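You operate a simulated robot arm through the tools that you are given. There is no shell and no other tool.

You are at the controls of a simulated robot arm. One attempt, no reset.

JOB
Put the pot of wet parts in the drier and spin them dry.
Fine: leave the steel pot inside, the drier lid shut and the drier switched off; the tap and lift lever stay. Where these are worked on the way, their far stop is far enough and under half their travel is too little: drier switch.

It is judged by the outcome, as a careful person would: the job done as asked, and still so three seconds after it is handed in. It fails if anything else is knocked over, pushed out of place, dropped, spilled or broken. A push-on lid holds only when it is set on centred and level and pressed home; a screw cap is set on level and turned clockwise until tight.

ROBOT AND FRAMES
A 6-joint arm with a two-finger parallel gripper, fixed in place. Base frame: the origin is at the foot of the arm, x ahead of it, y to its left, z up. Readings come in mm, degrees, newtons and seconds.
With the tool pointing down near the work surface it reaches from about 360 to 880 mm from the base axis. Its first joint turns from -115.0 to 115.0 degrees. Payload 3.43 kg.
The TCP is the grasp point between the finger pads, 34 mm short of the fingertips. In the tool frame z runs along the fingers and y along their closing line. Largest opening 128 mm; finger width 24, thickness 12; the body of the gripper, 48 by 130 mm, starts 96 mm behind the TCP.
Orientation is that of the tool frame in the base frame, as a unit quaternion [x, y, z, w]. With the fingers straight down and closing along the base's y, the tool's x points along the base's -x, its y along +y and its z along -z.

CONTROLS
- The arm moves only by the tool arm_command. Its argument "steps" is a list that holds one entry, the list of rows, each a list of 7 numbers: the turn, a rotation vector about the tool's x, y, z in degrees, then the shift along the tool's x, y, z in mm, then the closure in counts, from 0 (fully open) to 255 (shut). In form: [[[ax, ay, az, x, y, z, hand], ...]]. A call has 1 to 20 rows; each row shifts and turns the commanded pose from where the row before left it, along the tool's axes as they then stand. Each row takes 0.2 s and may step no farther than 50 mm and 8.6 degrees from the row before; otherwise, or with a gripper value out of range, the whole call is refused. A pose out of reach is approached as far as the arm can. The call stops where the force on the tool passes 70 N (or 10 N more than at its start, if that is more) or the arm is blocked; 0.2 s more then pass. Each finger travels about 108 mm/s and halts on what it meets, pressing with about 34 N; the grip force reading is that of the motor and also rises with nothing between the fingers. The clock runs only during rows and for 0.2 s after the last one: add rows that do not move to give the fingers time. The reply holds the time, the measured pose of the TCP, the force on the tool along the base axes, the opening and the grip force, in the units named above and with some noise, with the torque about the TCP (base axes, N m) and any sound that the robot's microphone picked up, and new pictures: "pictures" is both (left out), scene, wrist or none.
- Cameras (640 x 400 px; columns grow to the right, rows downward): "scene" is fixed at [220.7, 499.7, 1588.6]; the picture's right is [-0.85, -0.53, 0.00], its down [-0.44, 0.70, -0.57] and it looks along [0.30, -0.48, -0.82] (base axes); focal length 214 px, centre (320, 200). "wrist" rides on the gripper at [76, -11, -160] in the tool frame; the picture's right is [0.15, 0.99, 0.00], its down [-0.88, 0.13, -0.46] and it looks along [-0.45, 0.07, 0.89] (tool axes); focal length 234 px, centre (320, 200). There is no depth. A picture from a camera that has moved, and an enlarged one, comes with that camera's place and axes in the base frame and with its lens.
- raise_lower(by): slides the trunk up (or, below 0, down) by that many mm; the arm rides with it, the base frame stays. It gives what a move gives, with no picture.
- close_up(camera, box): a new picture of the part [left, top, right, bottom] of that camera's present view, enlarged. It takes no simulated time.
- finish_job(): hands the job in; it is judged then, once.

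Places have to be worked out from the pictures, the camera data and where the tool is seen. Open the gripper and draw the arm clear of the work before you hand the job in, unless the task says otherwise.

The tools are called after "Call:" by a JSON object that holds its "name" and its "arguments". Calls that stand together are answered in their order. arm_command: Moves the arm, as the interface text tells. Its arguments: {"type":"object","properties":{"steps":{"type":"array"},"pictures":{"type":"string","enum":["both","scene","wrist","none"]}},"required":["steps"]} The other tools are called the same way: raise_lower (by) slides the trunk up or down; close_up (camera, box) takes an enlarged picture of a part of a camera's view; finish_job () hands the job in.

At the start:

```text
clock: 0.0
ee_pos: [423.0, 227.7, 1350.4]
orientation: [0.0, 1.0, 0.0, 0.0]
ft_force: [-0.3, 0.1, 0.1]
moment: [-0.02, 0.0, 0.01]
gripper_width: 127.9
grasp_force: 0.0
trunk travel left (down, up): [-650.0, 140.0]
```

scene: 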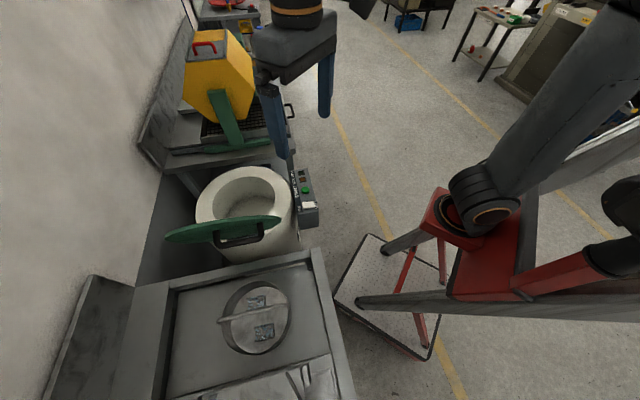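
wrist: 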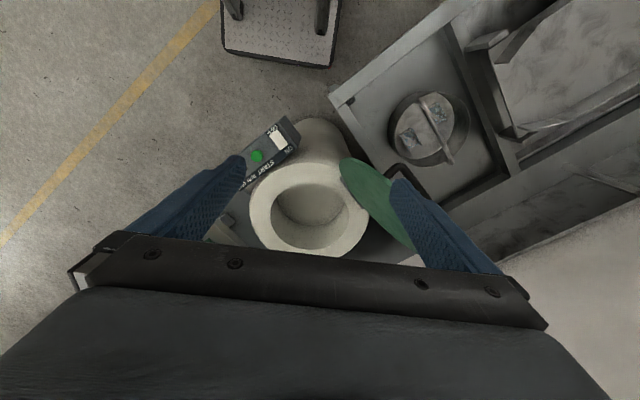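

I'll look closer at the drier, its switch panel, lid and the pot before moving.

Call:
{"name": "close_up", "arguments": {"camera": "scene", "box": [160, 150, 340, 270]}}

Call:
{"name": "close_up", "arguments": {"camera": "scene", "box": [140, 250, 350, 400]}}

Call:
{"name": "close_up", "arguments": {"camera": "wrist", "box": [220, 60, 500, 260]}}

Call:
{"name": "close_up", "arguments": {"camera": "scene", "box": [150, 0, 330, 170]}}

```text
3.33 times, centred on (250, 210) of scene
camera zoom: at [220.7, 499.7, 1588.6], right [-0.85, -0.53, 0.0], down [-0.44, 0.7, -0.57], along [0.3, -0.48, -0.82], focal length 715 px, centre (553, 167)
```

zoom: 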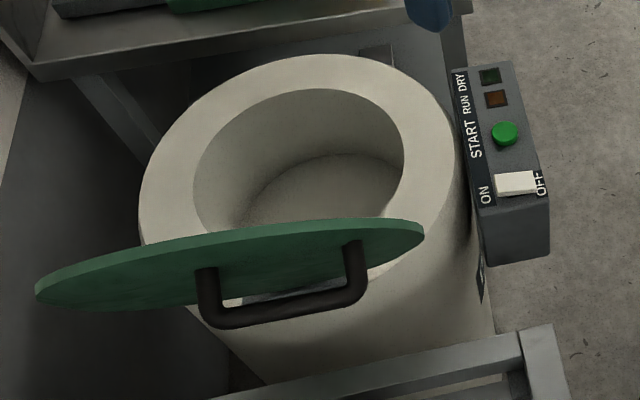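

```text
2.67 times, centred on (245, 325) of scene
camera zoom: at [220.7, 499.7, 1588.6], right [-0.85, -0.53, 0.0], down [-0.44, 0.7, -0.57], along [0.3, -0.48, -0.82], focal length 572 px, centre (520, -133)
```

zoom: 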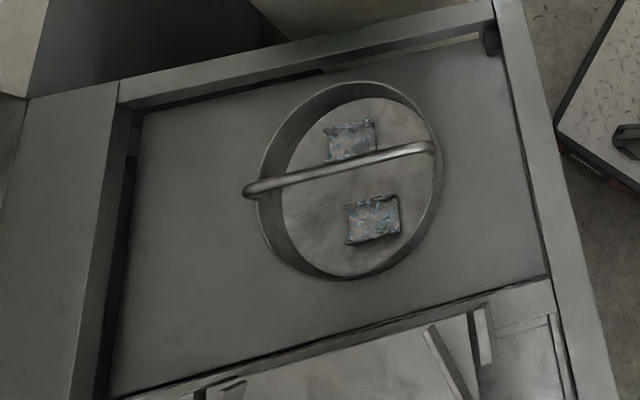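

```text
2.00 times, centred on (360, 160) of wrist
camera zoom: at [347.6, 216.6, 1509.2], right [-0.15, 0.99, 0.0], down [0.88, 0.13, 0.46], along [0.45, 0.07, -0.89], focal length 468 px, centre (240, 280)
```

zoom: 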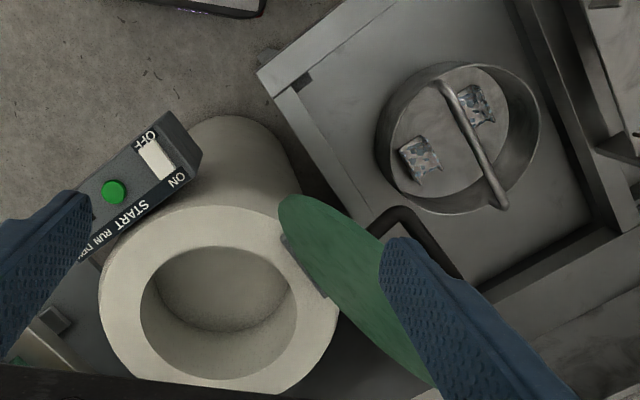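

```text
2.35 times, centred on (240, 85) of scene
camera zoom: at [220.7, 499.7, 1588.6], right [-0.85, -0.53, 0.0], down [-0.44, 0.7, -0.57], along [0.3, -0.48, -0.82], focal length 505 px, centre (508, 471)
```

zoom: 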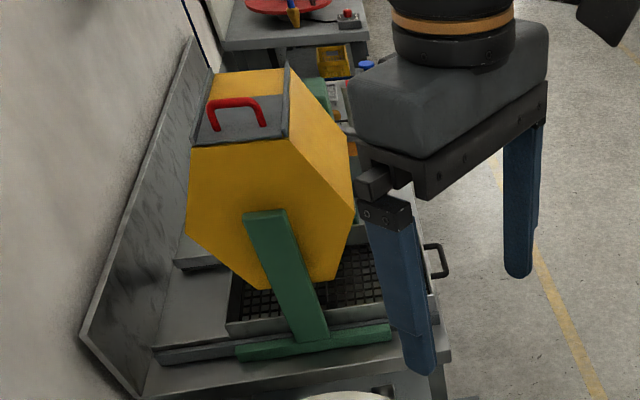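

The panel (ON/OFF rocker, green START), the open hinged lid between drier and pot, and the pot with its bail running roughly at 45° are all visible. I judge the pot to be near (423, 533, 890), the drier mouth near (744, 243, 870), and the lid top near z 1180. I'll turn the tool 43° and move above and short of the pot for a better look.

Call:
{"name": "arm_command", "arguments": {"steps": [[[0, 0, -8.6, 0, 0, 0, 0], [0, 0, -8.6, 0, 0, 0, 0], [0, 0, -8.6, 0, 0, 0, 0], [0, 0, -8.6, 0, 0, 0, 0], [0, 0, -8.6, 0, 0, 0, 0], [0, 0, 0, -8.7, 37.2, 25, 0], [0, 0, 0, -8.7, 37.2, 25, 0], [0, 0, 0, -8.7, 37.2, 25, 0], [0, 0, 0, -8.7, 37.2, 25, 0], [0, 0, 0, -8.7, 37.2, 25, 0], [0, 0, 0, -8.7, 37.2, 25, 0], [0, 0, 0, 0, 0, 0, 0]]]}}

```text
clock: 2.6
ee_pos: [304.4, 423.1, 1199.3]
orientation: [-0.367, 0.93, 0.001, 0.0]
ft_force: [0.1, 0.3, 0.8]
moment: [0.0, 0.04, 0.03]
gripper_width: 128.0
grasp_force: 0.1
trunk travel left (down, up): [-650.0, 140.0]
camera wrist: at [257.3, 363.4, 1359.2], right [-0.78, 0.62, 0.0], down [0.56, 0.7, 0.46], along [0.28, 0.36, -0.89], focal length 234 px, centre (320, 200)
```

scene: 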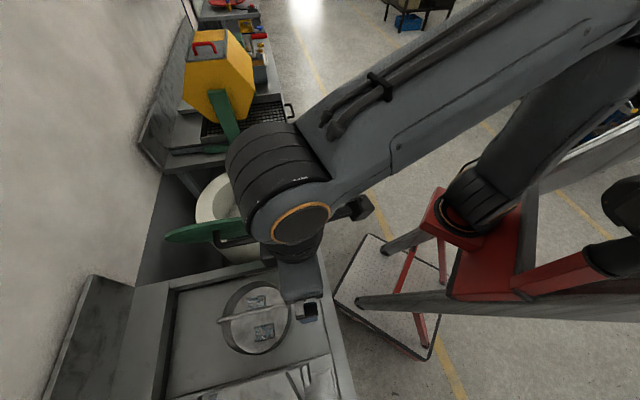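
wrist: 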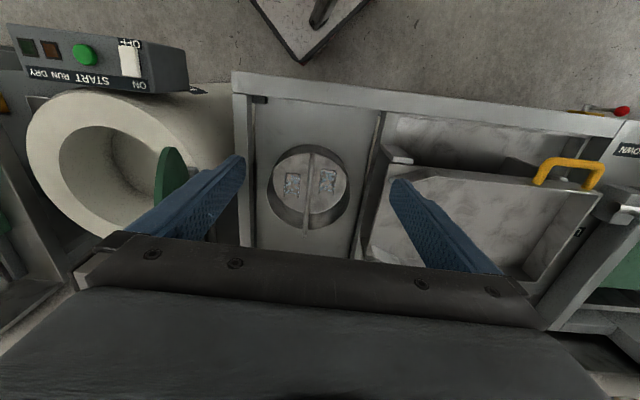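

The wrist camera now sees the pot from above. I'll zoom in on the pot and handle, and on the drier.

Call:
{"name": "close_up", "arguments": {"camera": "wrist", "box": [235, 120, 395, 250]}}

Call:
{"name": "close_up", "arguments": {"camera": "wrist", "box": [0, 10, 260, 260]}}

Call:
{"name": "close_up", "arguments": {"camera": "wrist", "box": [380, 60, 640, 300]}}

Call:
{"name": "close_up", "arguments": {"camera": "scene", "box": [200, 270, 320, 370]}}

```text
3.08 times, centred on (315, 185) of wrist
camera zoom: at [257.3, 363.4, 1359.2], right [-0.78, 0.62, 0.0], down [0.56, 0.7, 0.46], along [0.28, 0.36, -0.89], focal length 720 px, centre (335, 246)
```

zoom: 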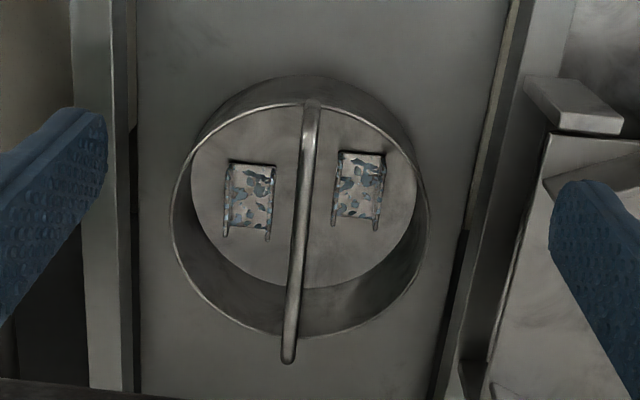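

```text
1.60 times, centred on (130, 135) of wrist
camera zoom: at [257.3, 363.4, 1359.2], right [-0.78, 0.62, 0.0], down [0.56, 0.7, 0.46], along [0.28, 0.36, -0.89], focal length 375 px, centre (624, 304)
```

zoom: 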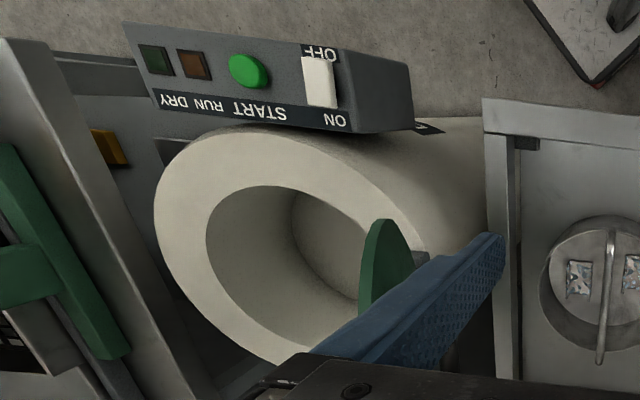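

```text
1.67 times, centred on (510, 180) of wrist
camera zoom: at [257.3, 363.4, 1359.2], right [-0.78, 0.62, 0.0], down [0.56, 0.7, 0.46], along [0.28, 0.36, -0.89], focal length 390 px, centre (3, 233)
```

zoom: 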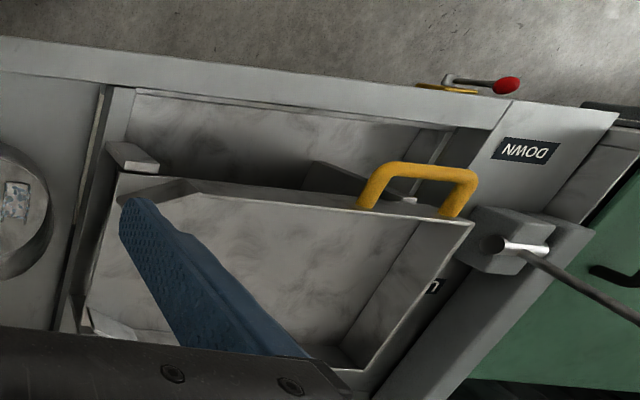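

```text
4.00 times, centred on (260, 320) of scene
camera zoom: at [220.7, 499.7, 1588.6], right [-0.85, -0.53, 0.0], down [-0.44, 0.7, -0.57], along [0.3, -0.48, -0.82], focal length 858 px, centre (560, -280)
```

zoom: 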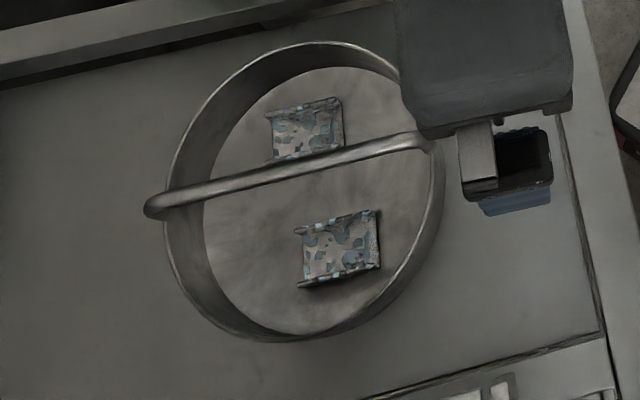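

Triangulating gives the bail as an inverted U: bar about z 885, running from about (353,462) to (495,605), rim centre about (440,546,795). I'll move above the bar's middle and look again.

Call:
{"name": "arm_command", "arguments": {"steps": [[[0, 0, 0, -28, 0, 16, 0], [0, 0, 0, -28, 0, 16, 0], [0, 0, 0, -28, 0, 16, 0], [0, 0, 0, -28, 0, 16, 0], [0, 0, 0, -28, 0, 16, 0], [0, 0, 0, -28, -2, 16, 0], [0, 0, 0, 0, 0, 0, 0], [0, 0, 0, 0, 0, 0, 0]]]}}

Call:
{"name": "close_up", "arguments": {"camera": "wrist", "box": [220, 50, 420, 250]}}

```text
clock: 4.4
ee_pos: [431.3, 539.8, 1104.2]
orientation: [-0.366, 0.93, -0.001, -0.001]
ft_force: [0.6, -0.5, 0.6]
moment: [0.0, 0.0, 0.01]
gripper_width: 128.0
grasp_force: 0.0
trunk travel left (down, up): [-650.0, 140.0]
camera wrist: at [383.9, 480.8, 1262.0], right [-0.78, 0.62, 0.0], down [0.56, 0.7, 0.46], along [0.28, 0.36, -0.89], focal length 234 px, centre (320, 200)
```

scene: 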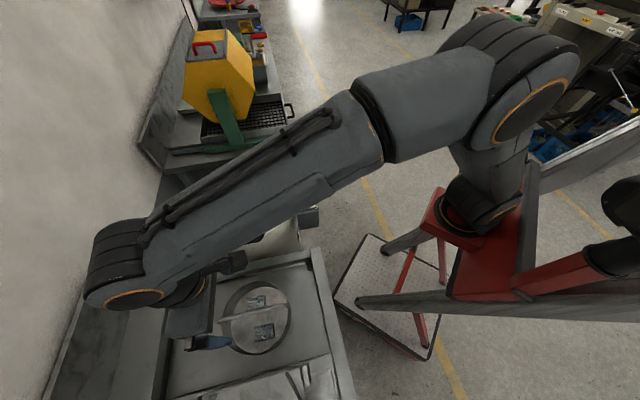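
wrist: 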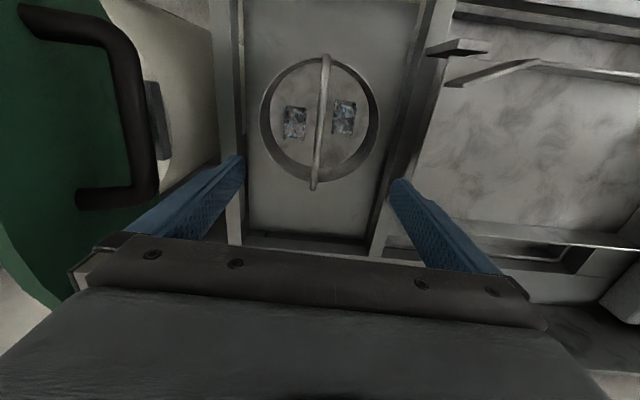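

```text
2.00 times, centred on (320, 150) of wrist
camera zoom: at [383.9, 480.8, 1262.0], right [-0.78, 0.62, 0.0], down [0.56, 0.7, 0.46], along [0.28, 0.36, -0.89], focal length 468 px, centre (320, 300)
```

zoom: 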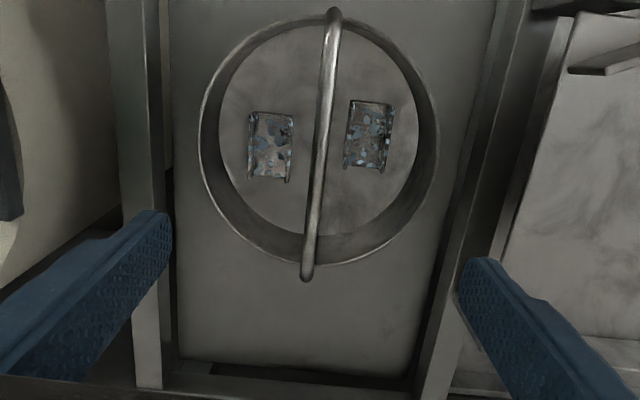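

Bar middle matches the current TCP xy to within a few mm; bar angle is about 45.4°, so I'll add a 2.3° turn. Then I'll lower on the trunk partway and check.

Call:
{"name": "arm_command", "arguments": {"steps": [[[0, 0, -2.3, 0, 0, 0, 0], [0, 0, 0, 0, 0, 0, 0]]], "pictures": "none"}}

Call:
{"name": "raise_lower", "arguments": {"by": -150}}

Call:
{"name": "close_up", "arguments": {"camera": "wrist", "box": [160, 0, 480, 200]}}

Call:
{"name": "close_up", "arguments": {"camera": "scene", "box": [0, 0, 640, 400]}}

```text
clock: 5.0
ee_pos: [432.0, 540.1, 1103.6]
orientation: [-0.386, 0.923, 0.0, 0.0]
ft_force: [0.2, -0.1, -0.5]
moment: [0.01, 0.03, -0.03]
gripper_width: 128.3
grasp_force: 0.1
trunk travel left (down, up): [-650.0, 140.0]
```

```text
clock: 6.8
ee_pos: [432.5, 539.7, 953.8]
orientation: [-0.385, 0.923, 0.0, 0.0]
ft_force: [0.0, -0.2, -0.2]
moment: [0.01, -0.01, 0.02]
gripper_width: 127.9
grasp_force: 0.0
trunk travel left (down, up): [-500.0, 290.0]
```

```text
2.00 times, centred on (320, 100) of wrist
camera zoom: at [388.1, 478.0, 1113.3], right [-0.81, 0.59, 0.0], down [0.53, 0.72, 0.46], along [0.27, 0.37, -0.89], focal length 468 px, centre (320, 400)
```

zoom: 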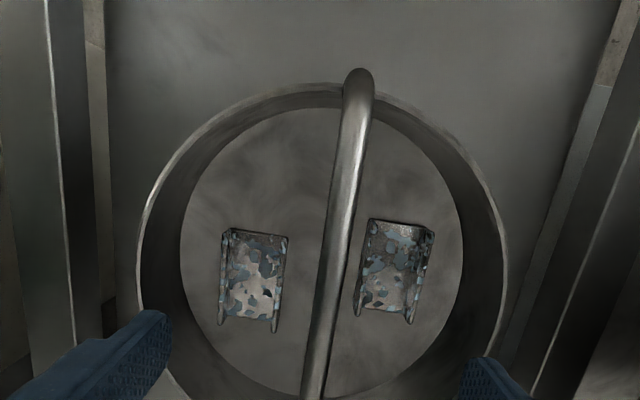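

```text
1.00 times, centred on (320, 200) of scene (not enlarged: the box is as wide or as high as the picture)
camera zoom: at [220.7, 499.7, 1588.6], right [-0.85, -0.53, 0.0], down [-0.44, 0.7, -0.57], along [0.3, -0.48, -0.82], focal length 214 px, centre (320, 200)
```

zoom: 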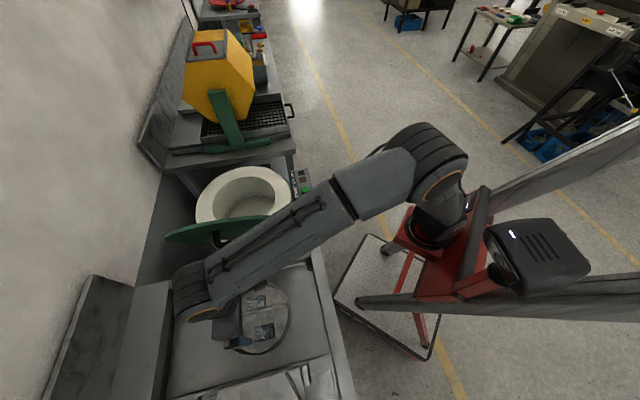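

The bar is still centred between the fingers (about 1 mm off). I'll lower the trunk another 66 mm to bring the pads to the bar.

Call:
{"name": "raise_lower", "arguments": {"by": -66}}

Call:
{"name": "close_up", "arguments": {"camera": "wrist", "box": [0, 0, 640, 400]}}

Call:
{"name": "close_up", "arguments": {"camera": "scene", "box": [160, 230, 340, 370]}}

```text
clock: 7.8
ee_pos: [433.3, 539.6, 888.4]
orientation: [-0.384, 0.923, 0.0, 0.0]
ft_force: [0.4, 0.6, 0.1]
moment: [-0.03, -0.05, -0.02]
gripper_width: 127.9
grasp_force: 0.1
trunk travel left (down, up): [-434.0, 356.0]
```

```text
1.00 times, centred on (320, 200) of wrist (not enlarged: the box is as wide or as high as the picture)
camera zoom: at [388.1, 478.0, 1047.3], right [-0.81, 0.59, 0.0], down [0.53, 0.72, 0.46], along [0.27, 0.37, -0.89], focal length 234 px, centre (320, 200)
```

zoom: 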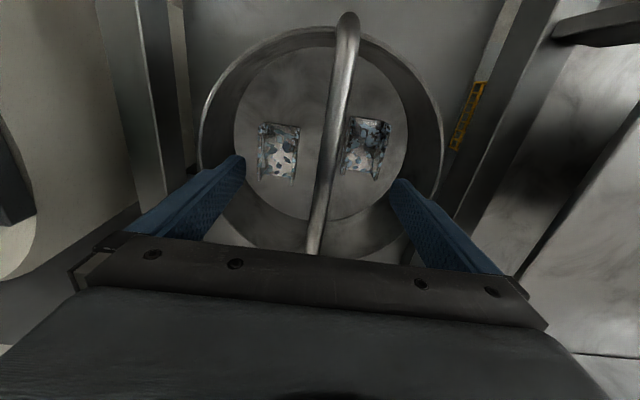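

```text
2.86 times, centred on (250, 300) of scene
camera zoom: at [220.7, 499.7, 1588.6], right [-0.85, -0.53, 0.0], down [-0.44, 0.7, -0.57], along [0.3, -0.48, -0.82], focal length 613 px, centre (520, -86)
```

zoom: 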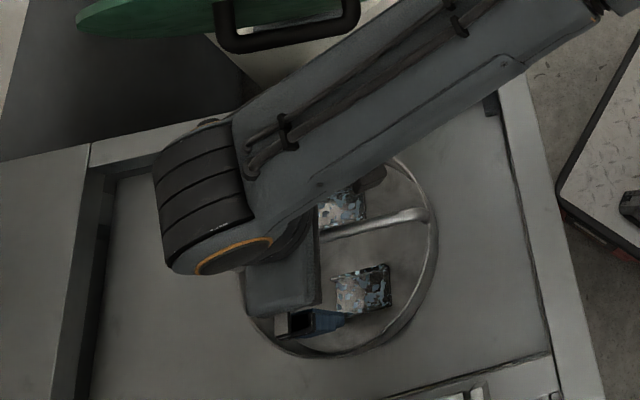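

Bar lies right through the TCP (about z 890). Closing the fingers on it.

Call:
{"name": "arm_command", "arguments": {"steps": [[[0, 0, 0, 0, 0, 0, 255], [0, 0, 0, 0, 0, 0, 255], [0, 0, 0, 0, 0, 0, 255], [0, 0, 0, 0, 0, 0, 255], [0, 0, 0, 0, 0, 0, 255], [0, 0, 0, 0, 0, 0, 255]]]}}

```text
clock: 9.2
ee_pos: [432.0, 538.1, 887.8]
orientation: [-0.385, 0.923, 0.0, -0.001]
ft_force: [0.5, 0.9, 0.7]
moment: [-0.02, 0.02, -0.18]
gripper_width: 11.3
grasp_force: 34.9
trunk travel left (down, up): [-434.0, 356.0]
camera wrist: at [388.2, 478.0, 1047.1], right [-0.81, 0.59, 0.0], down [0.53, 0.72, 0.46], along [0.27, 0.37, -0.89], focal length 234 px, centre (320, 200)
```

scene: 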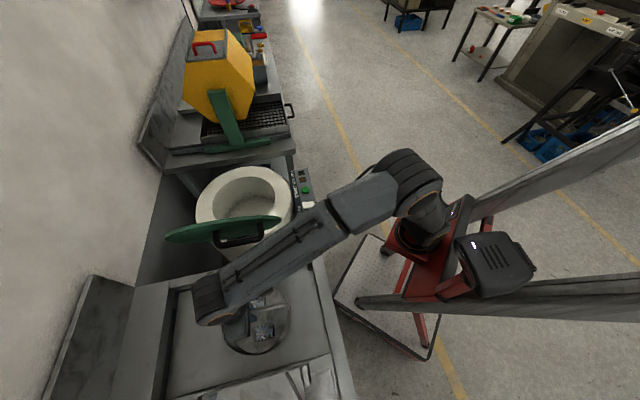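
wrist: 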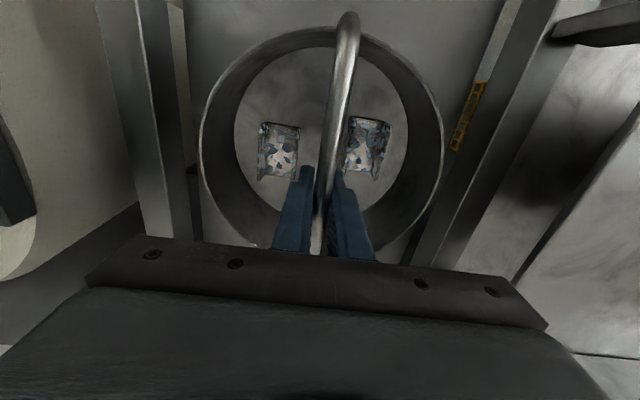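

The bar is held (opening 11.3 mm, 35 N). Lifting 50 mm with the trunk to check weight and level.

Call:
{"name": "raise_lower", "arguments": {"by": 50}}

Call:
{"name": "close_up", "arguments": {"camera": "wrist", "box": [0, 0, 640, 400]}}

Call:
{"name": "close_up", "arguments": {"camera": "scene", "box": [160, 230, 340, 370]}}

```text
clock: 10.1
ee_pos: [433.8, 539.2, 937.3]
orientation: [-0.385, 0.923, 0.0, -0.001]
ft_force: [0.8, -0.3, -4.4]
moment: [0.02, -0.05, -0.01]
gripper_width: 11.5
grasp_force: 34.0
trunk travel left (down, up): [-484.0, 306.0]
```

```text
1.00 times, centred on (320, 200) of wrist (not enlarged: the box is as wide or as high as the picture)
camera zoom: at [388.4, 478.1, 1096.7], right [-0.81, 0.59, 0.0], down [0.53, 0.72, 0.45], along [0.27, 0.37, -0.89], focal length 234 px, centre (320, 200)
```

zoom: 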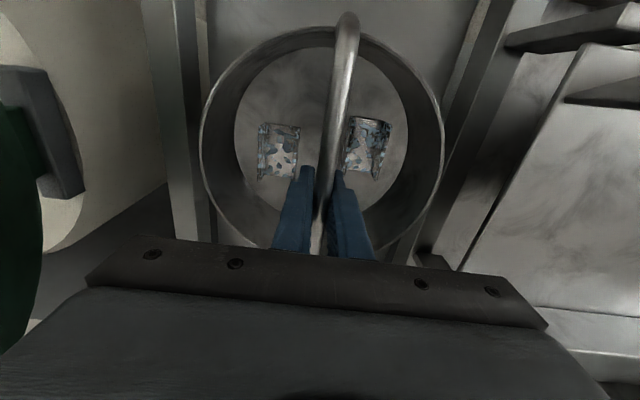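

```text
2.86 times, centred on (250, 300) of scene
camera zoom: at [220.7, 499.7, 1588.6], right [-0.85, -0.53, 0.0], down [-0.44, 0.7, -0.57], along [0.3, -0.48, -0.82], focal length 613 px, centre (520, -86)
```

zoom: 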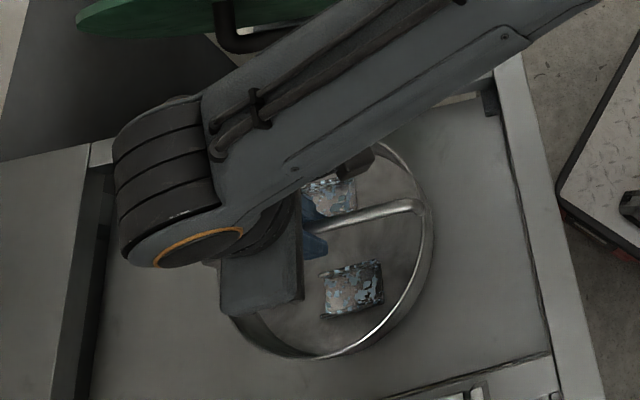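

The pot hangs level and weighs only about 0.5 kg. Combining the views, the rim is about 203 mm across and 40 mm below the bar, with the bottom about 110 mm below the bar. I'll raise it well above the lid before crossing.

Call:
{"name": "raise_lower", "arguments": {"by": 296}}

Call:
{"name": "close_up", "arguments": {"camera": "wrist", "box": [0, 0, 640, 400]}}

Call:
{"name": "close_up", "arguments": {"camera": "scene", "box": [0, 0, 640, 400]}}

```text
clock: 13.1
ee_pos: [433.9, 539.6, 1233.4]
orientation: [-0.385, 0.923, 0.0, 0.0]
ft_force: [-0.6, -0.4, -4.2]
moment: [0.01, -0.01, -0.02]
gripper_width: 11.2
grasp_force: 33.8
trunk travel left (down, up): [-780.0, 10.0]
```

```text
1.00 times, centred on (320, 200) of wrist (not enlarged: the box is as wide or as high as the picture)
camera zoom: at [388.5, 478.3, 1392.7], right [-0.81, 0.59, 0.0], down [0.53, 0.72, 0.46], along [0.27, 0.37, -0.89], focal length 234 px, centre (320, 200)
```

zoom: 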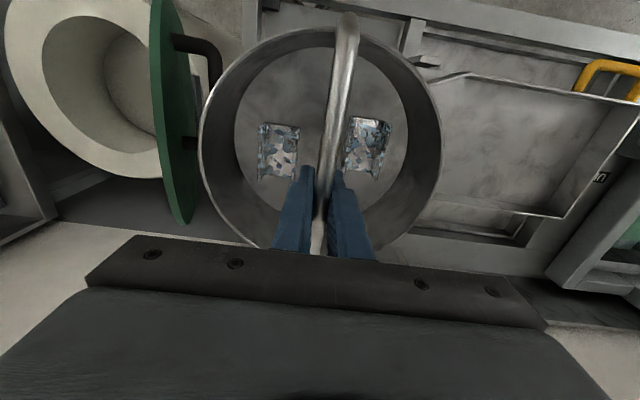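

```text
1.00 times, centred on (320, 200) of scene (not enlarged: the box is as wide or as high as the picture)
camera zoom: at [220.7, 499.7, 1588.6], right [-0.85, -0.53, 0.0], down [-0.44, 0.7, -0.57], along [0.3, -0.48, -0.82], focal length 214 px, centre (320, 200)
```

zoom: 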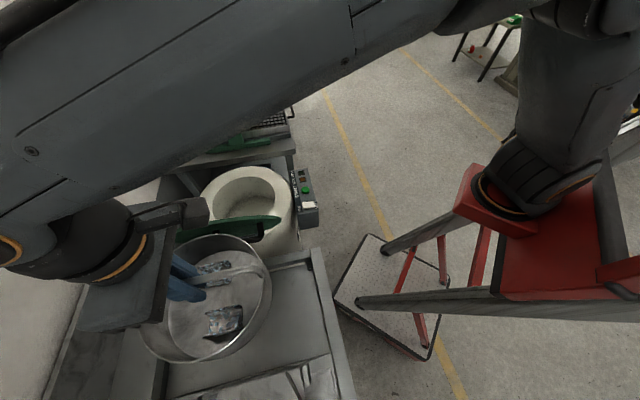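

This gives a good view of the drier and lid from the wrist. Zooming for measurement.

Call:
{"name": "close_up", "arguments": {"camera": "wrist", "box": [0, 0, 240, 230]}}

Call:
{"name": "close_up", "arguments": {"camera": "scene", "box": [150, 150, 330, 270]}}

```text
1.74 times, centred on (120, 115) of wrist
camera zoom: at [388.5, 478.3, 1392.7], right [-0.81, 0.59, 0.0], down [0.53, 0.72, 0.46], along [0.27, 0.37, -0.89], focal length 407 px, centre (668, 348)
```

zoom: 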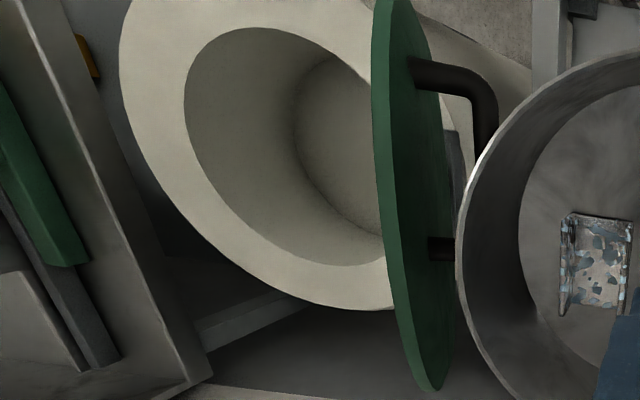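

```text
3.33 times, centred on (240, 210) of scene
camera zoom: at [220.7, 499.7, 1588.6], right [-0.85, -0.53, 0.0], down [-0.44, 0.7, -0.57], along [0.3, -0.48, -0.82], focal length 715 px, centre (587, 167)
```

zoom: 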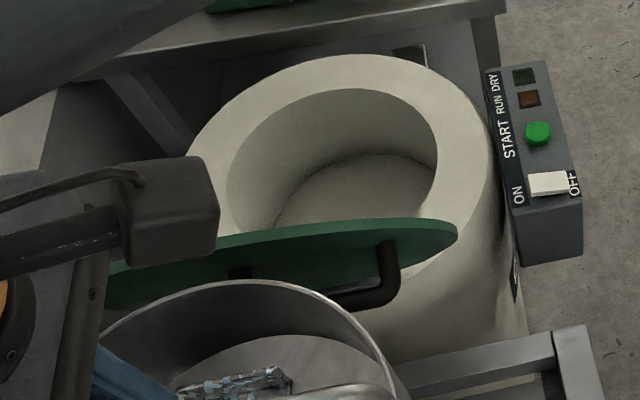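

Drier mouth fits a circle of radius about 127 centred near (748, 244) at rim z of about 860. The lid leans back about 18° with its top near z 1175. I'll raise the arm another 95 mm so the pot bottom clears the lid.

Call:
{"name": "arm_command", "arguments": {"steps": [[[0, 0, 0, 0, 0, -20, 255], [0, 0, 0, 0, 0, -25, 255], [0, 0, 0, 0, 0, -25, 255], [0, 0, 0, 0, 0, -25, 255], [0, 0, 0, 0, 0, -10, 255], [0, 0, 0, 0, 0, 0, 255]]]}}

```text
clock: 14.5
ee_pos: [434.5, 540.6, 1339.1]
orientation: [-0.385, 0.923, 0.0, 0.0]
ft_force: [-0.3, 0.2, -4.3]
moment: [0.02, -0.05, 0.02]
gripper_width: 11.3
grasp_force: 34.0
trunk travel left (down, up): [-780.0, 10.0]
camera wrist: at [389.2, 479.4, 1497.2], right [-0.81, 0.59, 0.0], down [0.53, 0.72, 0.46], along [0.27, 0.37, -0.89], focal length 234 px, centre (320, 200)
```

scene: 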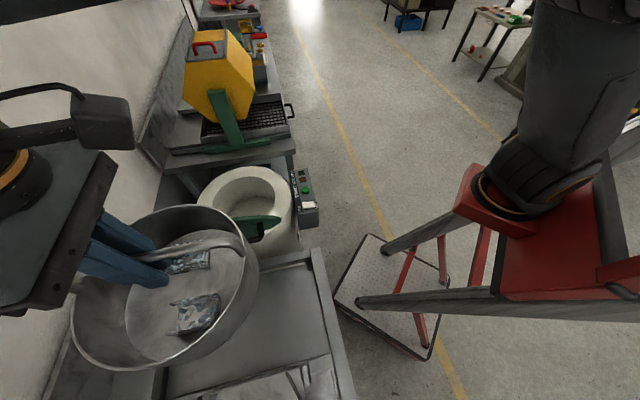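
wrist: 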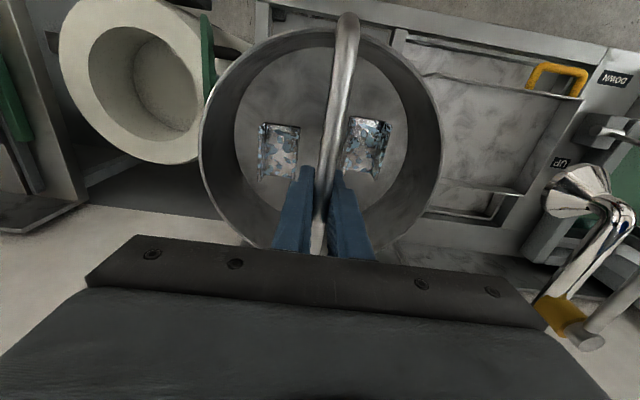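

Pot bottom is now about z 1230, above the lid top. Crossing toward the drier, first half.

Call:
{"name": "arm_command", "arguments": {"steps": [[[0, 0, 0, -0.6, -12, 0, 255], [0, 0, 0, -0.6, -24, 0, 255], [0, 0, 0, -0.6, -25, 0, 255], [0, 0, 0, -0.6, -25, 0, 255], [0, 0, 0, -0.6, -25, 0, 255], [0, 0, 0, -0.6, -25, 0, 255], [0, 0, 0, -0.6, -25, 0, 255], [0, 0, 0, -0.6, -25, 0, 255], [0, 0, 0, -0.6, -20, 0, 255], [0, 0, 0, 0, -10, 0, 255], [0, 0, 0, 0, 0, 0, 255]]]}}

```text
clock: 16.9
ee_pos: [591.7, 392.2, 1339.1]
orientation: [-0.384, 0.923, -0.001, 0.0]
ft_force: [0.3, 0.2, -5.0]
moment: [0.01, -0.01, 0.0]
gripper_width: 11.5
grasp_force: 33.8
trunk travel left (down, up): [-780.0, 10.0]
camera wrist: at [547.1, 332.1, 1497.3], right [-0.81, 0.59, 0.0], down [0.53, 0.72, 0.46], along [0.27, 0.37, -0.89], focal length 234 px, centre (320, 200)
```

scene: 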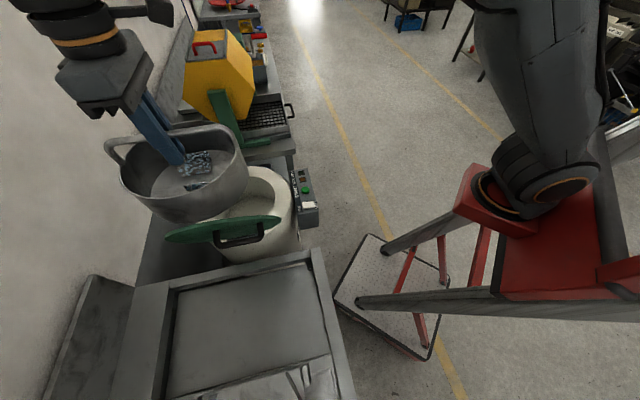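
wrist: 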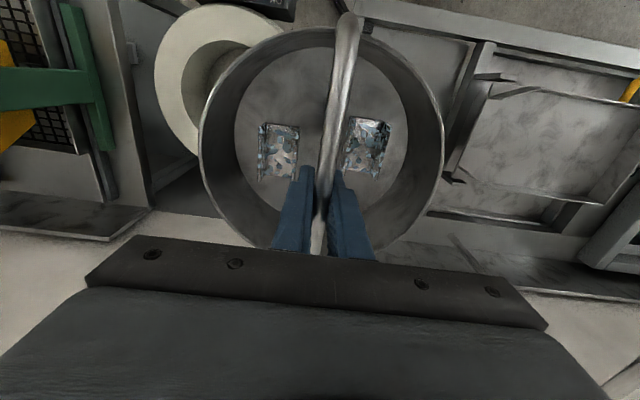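

Clear so far. Finishing the crossing to above the drier centre estimate (750, 244).

Call:
{"name": "arm_command", "arguments": {"steps": [[[0, 0, 0, -0.7, -12, 0, 255], [0, 0, 0, -0.7, -24, 0, 255], [0, 0, 0, -0.7, -25, 0, 255], [0, 0, 0, -0.7, -25, 0, 255], [0, 0, 0, -0.7, -25, 0, 255], [0, 0, 0, -0.7, -25, 0, 255], [0, 0, 0, -0.7, -25, 0, 255], [0, 0, 0, -0.7, -25, 0, 255], [0, 0, 0, 0, -20, 0, 255], [0, 0, 0, 0, -10.7, 0, 255], [0, 0, 0, 0, 0, 0, 255]]]}}

```text
clock: 19.3
ee_pos: [743.2, 241.1, 1334.6]
orientation: [-0.386, 0.923, -0.001, 0.0]
ft_force: [0.3, -0.2, -5.4]
moment: [0.01, -0.01, 0.0]
gripper_width: 11.4
grasp_force: 34.5
out of reach, approached as far as the arm can: row 9
trunk travel left (down, up): [-780.0, 10.0]
camera wrist: at [698.8, 179.5, 1494.0], right [-0.81, 0.59, 0.0], down [0.53, 0.72, 0.46], along [0.27, 0.37, -0.89], focal length 234 px, centre (320, 200)
```

scene: 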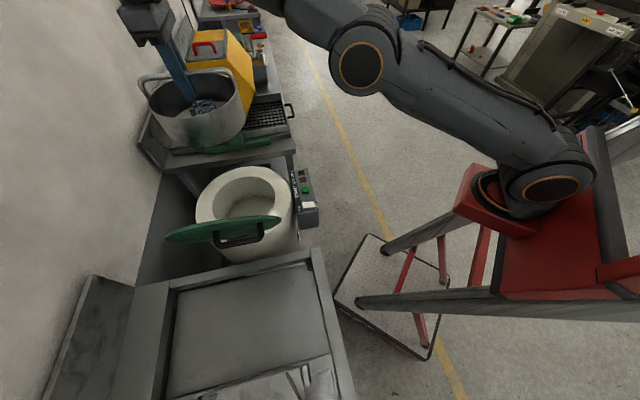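
wrist: 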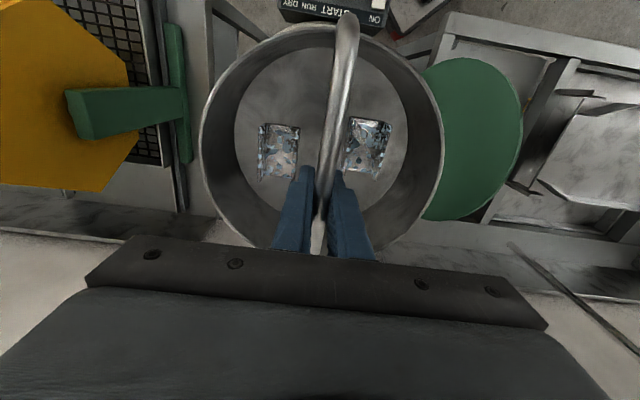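

The arm is near its reach limit at this height, at (743, 241). I'll lower with the arm (pot stays well clear of the leaning lid), which brings the wrist closer to shoulder level.

Call:
{"name": "arm_command", "arguments": {"steps": [[[0, 0, 0, 0, 0, 20, 255], [0, 0, 0, 0, 0, 25, 255], [0, 0, 0, 0, 0, 25, 255], [0, 0, 0, 0, 0, 25, 255], [0, 0, 0, 0, 0, 25, 255], [0, 0, 0, 0, 0, 25, 255], [0, 0, 0, 0, 0, 15, 255], [0, 0, 0, 0, 0, 0, 255]]]}}

```text
clock: 21.1
ee_pos: [744.0, 240.5, 1177.2]
orientation: [-0.385, 0.923, 0.0, 0.001]
ft_force: [-0.2, 0.2, -4.7]
moment: [0.03, 0.0, 0.02]
gripper_width: 11.4
grasp_force: 33.6
trunk travel left (down, up): [-780.0, 10.0]
camera wrist: at [699.0, 179.3, 1335.3], right [-0.81, 0.59, 0.0], down [0.53, 0.72, 0.46], along [0.27, 0.37, -0.89], focal length 234 px, centre (320, 200)
```

scene: 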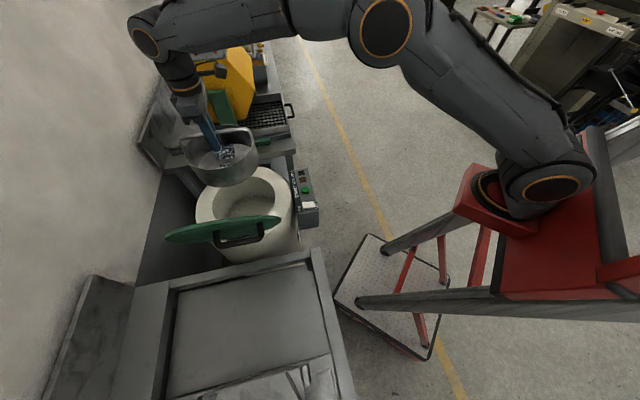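
wrist: 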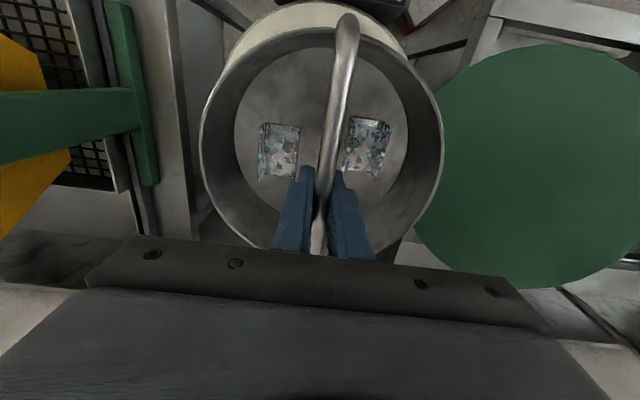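

Pot is over the mouth. Lowering on the trunk 150 mm so the pot bottom stays about 50 mm above the drier rim, to check centring.

Call:
{"name": "raise_lower", "arguments": {"by": -150}}

Call:
{"name": "close_up", "arguments": {"camera": "wrist", "box": [0, 0, 640, 400]}}

Call:
{"name": "close_up", "arguments": {"camera": "scene", "box": [130, 110, 340, 270]}}

```text
clock: 22.8
ee_pos: [743.9, 241.4, 1027.9]
orientation: [-0.384, 0.923, 0.0, 0.0]
ft_force: [-0.8, 0.5, -5.2]
moment: [0.05, 0.0, -0.02]
gripper_width: 11.3
grasp_force: 34.1
trunk travel left (down, up): [-630.0, 160.0]
```

```text
1.00 times, centred on (320, 200) of wrist (not enlarged: the box is as wide or as high as the picture)
camera zoom: at [699.1, 180.0, 1186.5], right [-0.81, 0.59, 0.0], down [0.53, 0.72, 0.46], along [0.27, 0.37, -0.89], focal length 234 px, centre (320, 200)
```

zoom: 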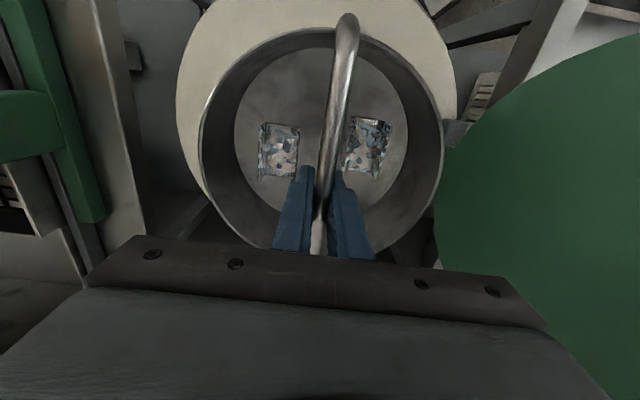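

```text
2.50 times, centred on (235, 190) of scene
camera zoom: at [220.7, 499.7, 1588.6], right [-0.85, -0.53, 0.0], down [-0.44, 0.7, -0.57], along [0.3, -0.48, -0.82], focal length 536 px, centre (532, 225)
```

zoom: 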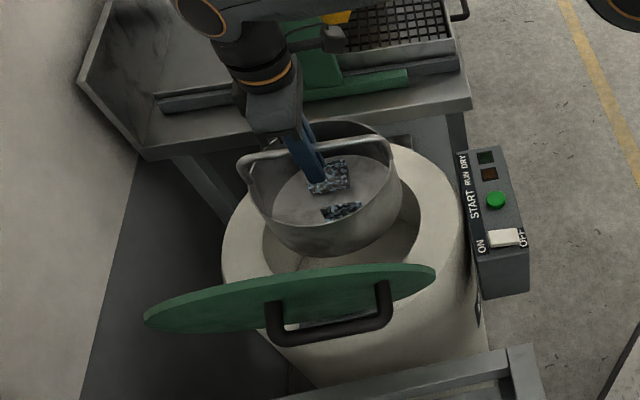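

The drier's white rim shows roughly evenly round the pot, with the drier centre a few mm off toward +u and −tool y. I'll nudge 6 and 4 mm, lower another 55 mm, and recheck.

Call:
{"name": "arm_command", "arguments": {"steps": [[[0, 0, 0, -3, -2, 0, 255], [0, 0, 0, -3, -2, 0, 255], [0, 0, 0, 0, 0, 0, 255]]], "pictures": "none"}}

Call:
{"name": "raise_lower", "arguments": {"by": -55}}

Call:
{"name": "close_up", "arguments": {"camera": "wrist", "box": [120, 0, 520, 260]}}

Call:
{"name": "close_up", "arguments": {"camera": "scene", "box": [160, 140, 320, 250]}}

```text
clock: 23.6
ee_pos: [751.7, 242.4, 1026.1]
orientation: [-0.384, 0.923, 0.0, 0.0]
ft_force: [0.6, 0.6, -4.7]
moment: [0.02, 0.03, 0.01]
gripper_width: 11.2
grasp_force: 33.8
trunk travel left (down, up): [-630.0, 160.0]
```

```text
clock: 24.6
ee_pos: [751.2, 241.6, 972.6]
orientation: [-0.385, 0.923, 0.0, 0.0]
ft_force: [-0.2, 0.0, -3.2]
moment: [0.03, -0.04, -0.01]
gripper_width: 11.3
grasp_force: 33.8
trunk travel left (down, up): [-575.0, 215.0]
```

```text
1.54 times, centred on (320, 130) of wrist
camera zoom: at [706.3, 181.4, 1131.3], right [-0.81, 0.59, 0.0], down [0.53, 0.72, 0.46], along [0.27, 0.37, -0.89], focal length 360 px, centre (320, 308)
```

zoom: 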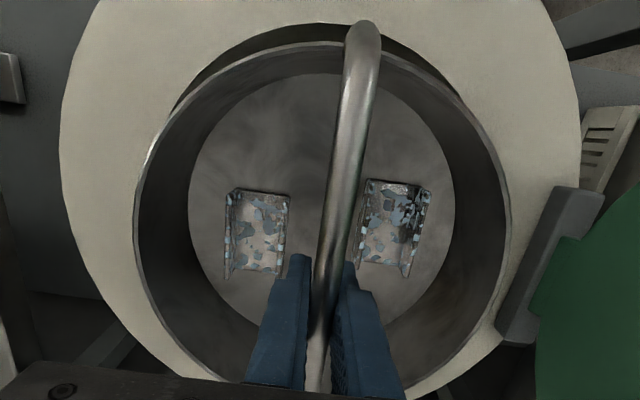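

```text
3.64 times, centred on (240, 195) of scene
camera zoom: at [220.7, 499.7, 1588.6], right [-0.85, -0.53, 0.0], down [-0.44, 0.7, -0.57], along [0.3, -0.48, -0.82], focal length 780 px, centre (611, 218)
```

zoom: 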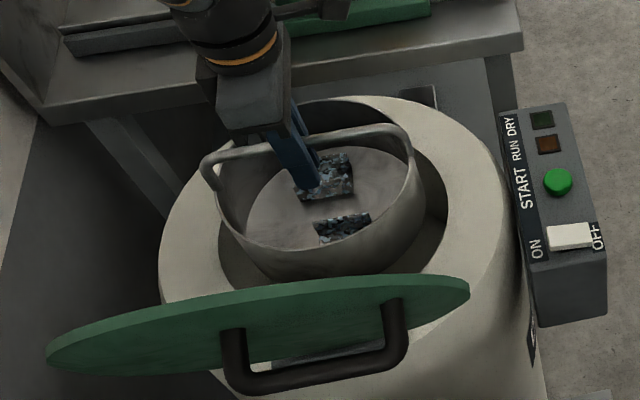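

Pot and mouth are now concentric within a couple of mm, and the bottom is about at rim level. Lowering 60 mm into the mouth, then checking.

Call:
{"name": "raise_lower", "arguments": {"by": -60}}

Call:
{"name": "close_up", "arguments": {"camera": "wrist", "box": [120, 0, 520, 260]}}

Call:
{"name": "close_up", "arguments": {"camera": "scene", "box": [160, 140, 320, 250]}}

```text
clock: 25.6
ee_pos: [750.0, 243.4, 911.8]
orientation: [-0.385, 0.923, 0.0, 0.0]
ft_force: [0.1, -0.1, -4.8]
moment: [0.01, -0.05, 0.03]
gripper_width: 11.5
grasp_force: 34.5
trunk travel left (down, up): [-515.0, 275.0]
```

```text
1.54 times, centred on (320, 130) of wrist
camera zoom: at [706.2, 181.4, 1071.3], right [-0.81, 0.59, 0.0], down [0.53, 0.72, 0.46], along [0.27, 0.37, -0.89], focal length 360 px, centre (320, 308)
```

zoom: 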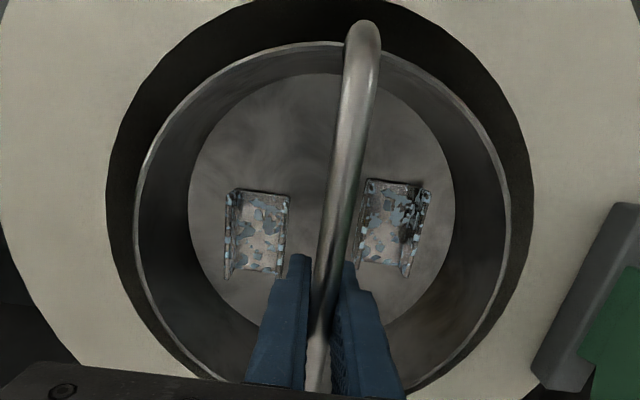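

```text
3.64 times, centred on (240, 195) of scene
camera zoom: at [220.7, 499.7, 1588.6], right [-0.85, -0.53, 0.0], down [-0.44, 0.7, -0.57], along [0.3, -0.48, -0.82], focal length 780 px, centre (611, 218)
```

zoom: 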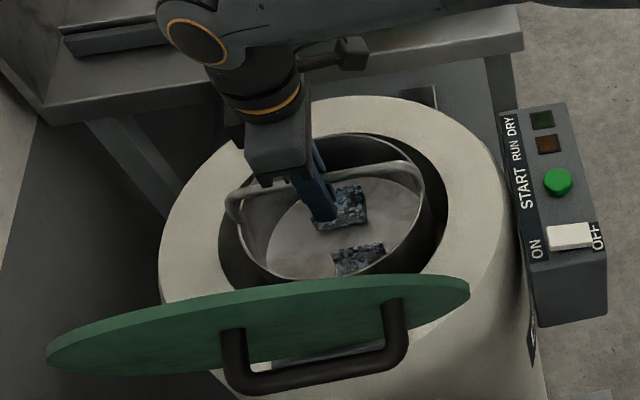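

Even gap all round. Lowering another 60 mm.

Call:
{"name": "raise_lower", "arguments": {"by": -60}}

Call:
{"name": "close_up", "arguments": {"camera": "wrist", "box": [120, 0, 520, 260]}}

Call:
{"name": "close_up", "arguments": {"camera": "scene", "box": [160, 110, 320, 250]}}

```text
clock: 26.6
ee_pos: [752.1, 243.2, 852.8]
orientation: [-0.385, 0.923, 0.0, 0.0]
ft_force: [0.3, 0.7, -4.2]
moment: [0.04, 0.01, 0.02]
gripper_width: 11.1
grasp_force: 33.8
trunk travel left (down, up): [-455.0, 335.0]
```

```text
1.54 times, centred on (320, 130) of wrist
camera zoom: at [706.2, 181.5, 1011.2], right [-0.81, 0.59, 0.0], down [0.53, 0.72, 0.46], along [0.27, 0.37, -0.89], focal length 360 px, centre (320, 308)
```

zoom: 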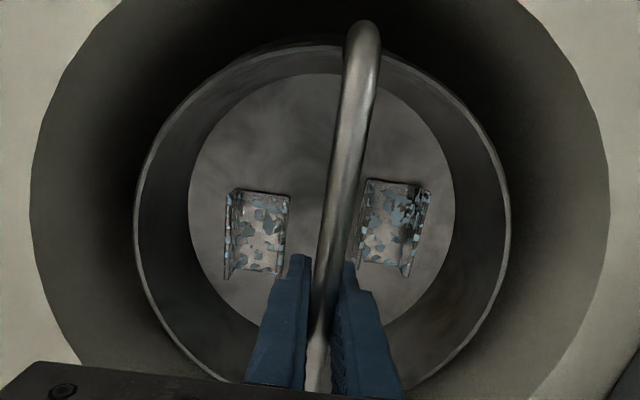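

```text
2.86 times, centred on (240, 180) of scene
camera zoom: at [220.7, 499.7, 1588.6], right [-0.85, -0.53, 0.0], down [-0.44, 0.7, -0.57], along [0.3, -0.48, -0.82], focal length 613 px, centre (549, 257)
```

zoom: 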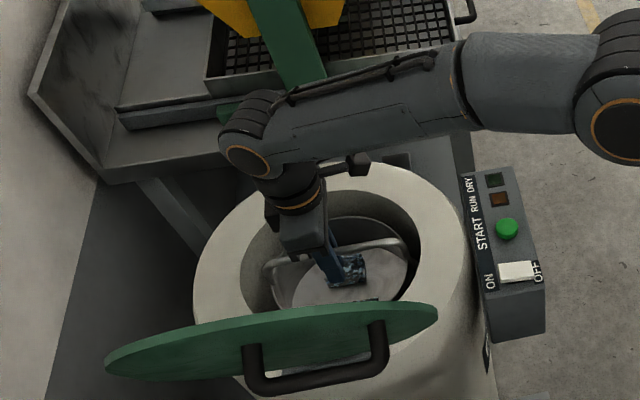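

Pot is well inside and centred. Lowering 35 mm more, then I'll feel for the floor with small arm steps.

Call:
{"name": "raise_lower", "arguments": {"by": -35}}

Call:
{"name": "arm_command", "arguments": {"steps": [[[0, 0, 0, 0, 0, 3, 255], [0, 0, 0, 0, 0, 3, 255], [0, 0, 0, 0, 0, 0, 255]]]}}

```text
clock: 27.4
ee_pos: [753.1, 242.9, 816.7]
orientation: [-0.385, 0.923, -0.001, 0.001]
ft_force: [3.5, 0.1, 3.3]
moment: [-0.35, 0.38, 0.11]
gripper_width: 11.4
grasp_force: 34.1
trunk travel left (down, up): [-420.0, 370.0]
```

```text
clock: 28.2
ee_pos: [751.5, 243.4, 811.5]
orientation: [-0.385, 0.923, 0.0, 0.003]
ft_force: [6.2, -1.8, 25.5]
moment: [0.1, 0.08, 0.03]
gripper_width: 11.7
grasp_force: 34.9
trunk travel left (down, up): [-420.0, 370.0]
camera wrist: at [705.9, 181.3, 971.2], right [-0.81, 0.59, 0.0], down [0.53, 0.72, 0.46], along [0.27, 0.37, -0.89], focal length 234 px, centre (320, 200)
```

scene: 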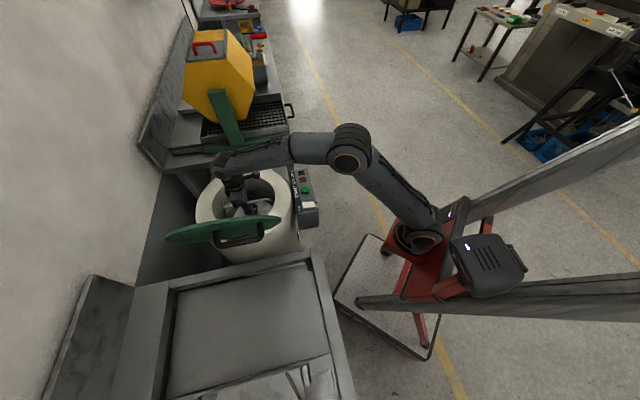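
wrist: 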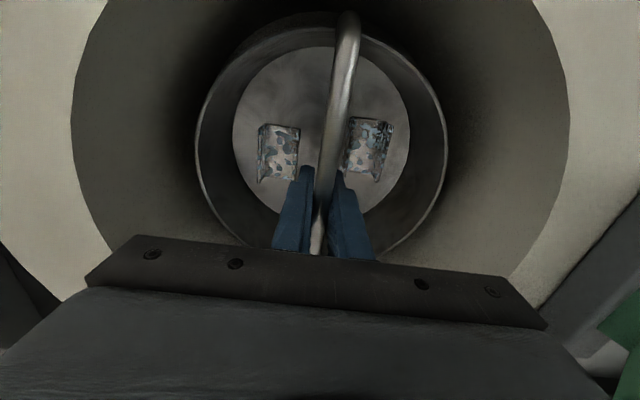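

The pot is on the drier floor (25 N at TCP z 811, bar below the rim). I'll ease off 3 mm, open the fingers halfway and see that the pot stays.

Call:
{"name": "arm_command", "arguments": {"steps": [[[0, 0, 0, 0, 0, -3, 255], [0, 0, 0, 0, 0, 0, 200], [0, 0, 0, 0, 0, 0, 130], [0, 0, 0, 0, 0, 0, 130], [0, 0, 0, 0, 0, 0, 130]]]}}

```text
clock: 29.4
ee_pos: [750.9, 242.9, 813.2]
orientation: [-0.385, 0.923, 0.0, 0.0]
ft_force: [1.0, 1.2, 1.0]
moment: [0.01, 0.01, -0.01]
gripper_width: 62.8
grasp_force: 0.0
trunk travel left (down, up): [-420.0, 370.0]
camera wrist: at [706.1, 181.5, 972.6], right [-0.81, 0.59, 0.0], down [0.53, 0.72, 0.46], along [0.27, 0.37, -0.89], focal length 234 px, centre (320, 200)
```

scene: 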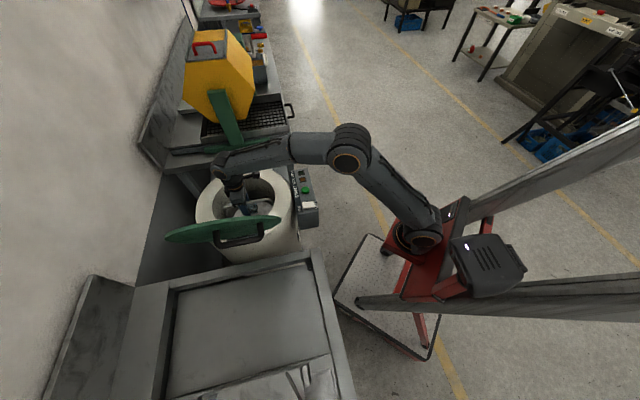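
wrist: 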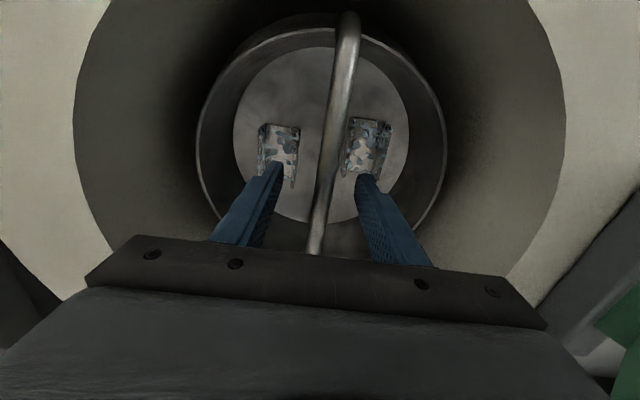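

Released cleanly, pot standing. Raising straight up on the trunk.

Call:
{"name": "raise_lower", "arguments": {"by": 250}}

Call:
{"name": "close_up", "arguments": {"camera": "wrist", "box": [0, 0, 640, 400]}}

Call:
{"name": "close_up", "arguments": {"camera": "scene", "box": [160, 140, 320, 250]}}

```text
clock: 32.0
ee_pos: [750.9, 242.2, 1064.5]
orientation: [-0.386, 0.923, 0.001, 0.0]
ft_force: [0.4, -0.8, 1.3]
moment: [0.01, 0.01, 0.02]
gripper_width: 62.8
grasp_force: 0.2
trunk travel left (down, up): [-670.0, 120.0]
```

```text
1.00 times, centred on (320, 200) of wrist (not enlarged: the box is as wide or as high as the picture)
camera zoom: at [706.2, 181.3, 1223.0], right [-0.81, 0.59, 0.0], down [0.53, 0.72, 0.46], along [0.27, 0.37, -0.89], focal length 234 px, centre (320, 200)
```

zoom: 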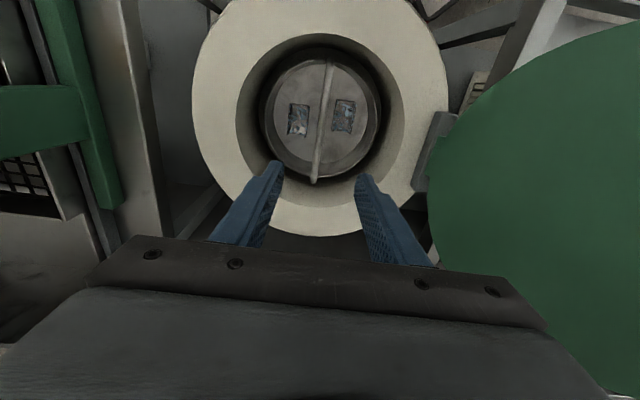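

```text
3.64 times, centred on (240, 195) of scene
camera zoom: at [220.7, 499.7, 1588.6], right [-0.85, -0.53, 0.0], down [-0.44, 0.7, -0.57], along [0.3, -0.48, -0.82], focal length 780 px, centre (611, 218)
```

zoom: 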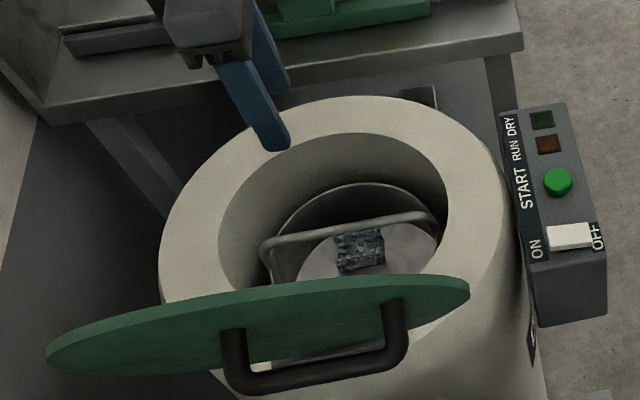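

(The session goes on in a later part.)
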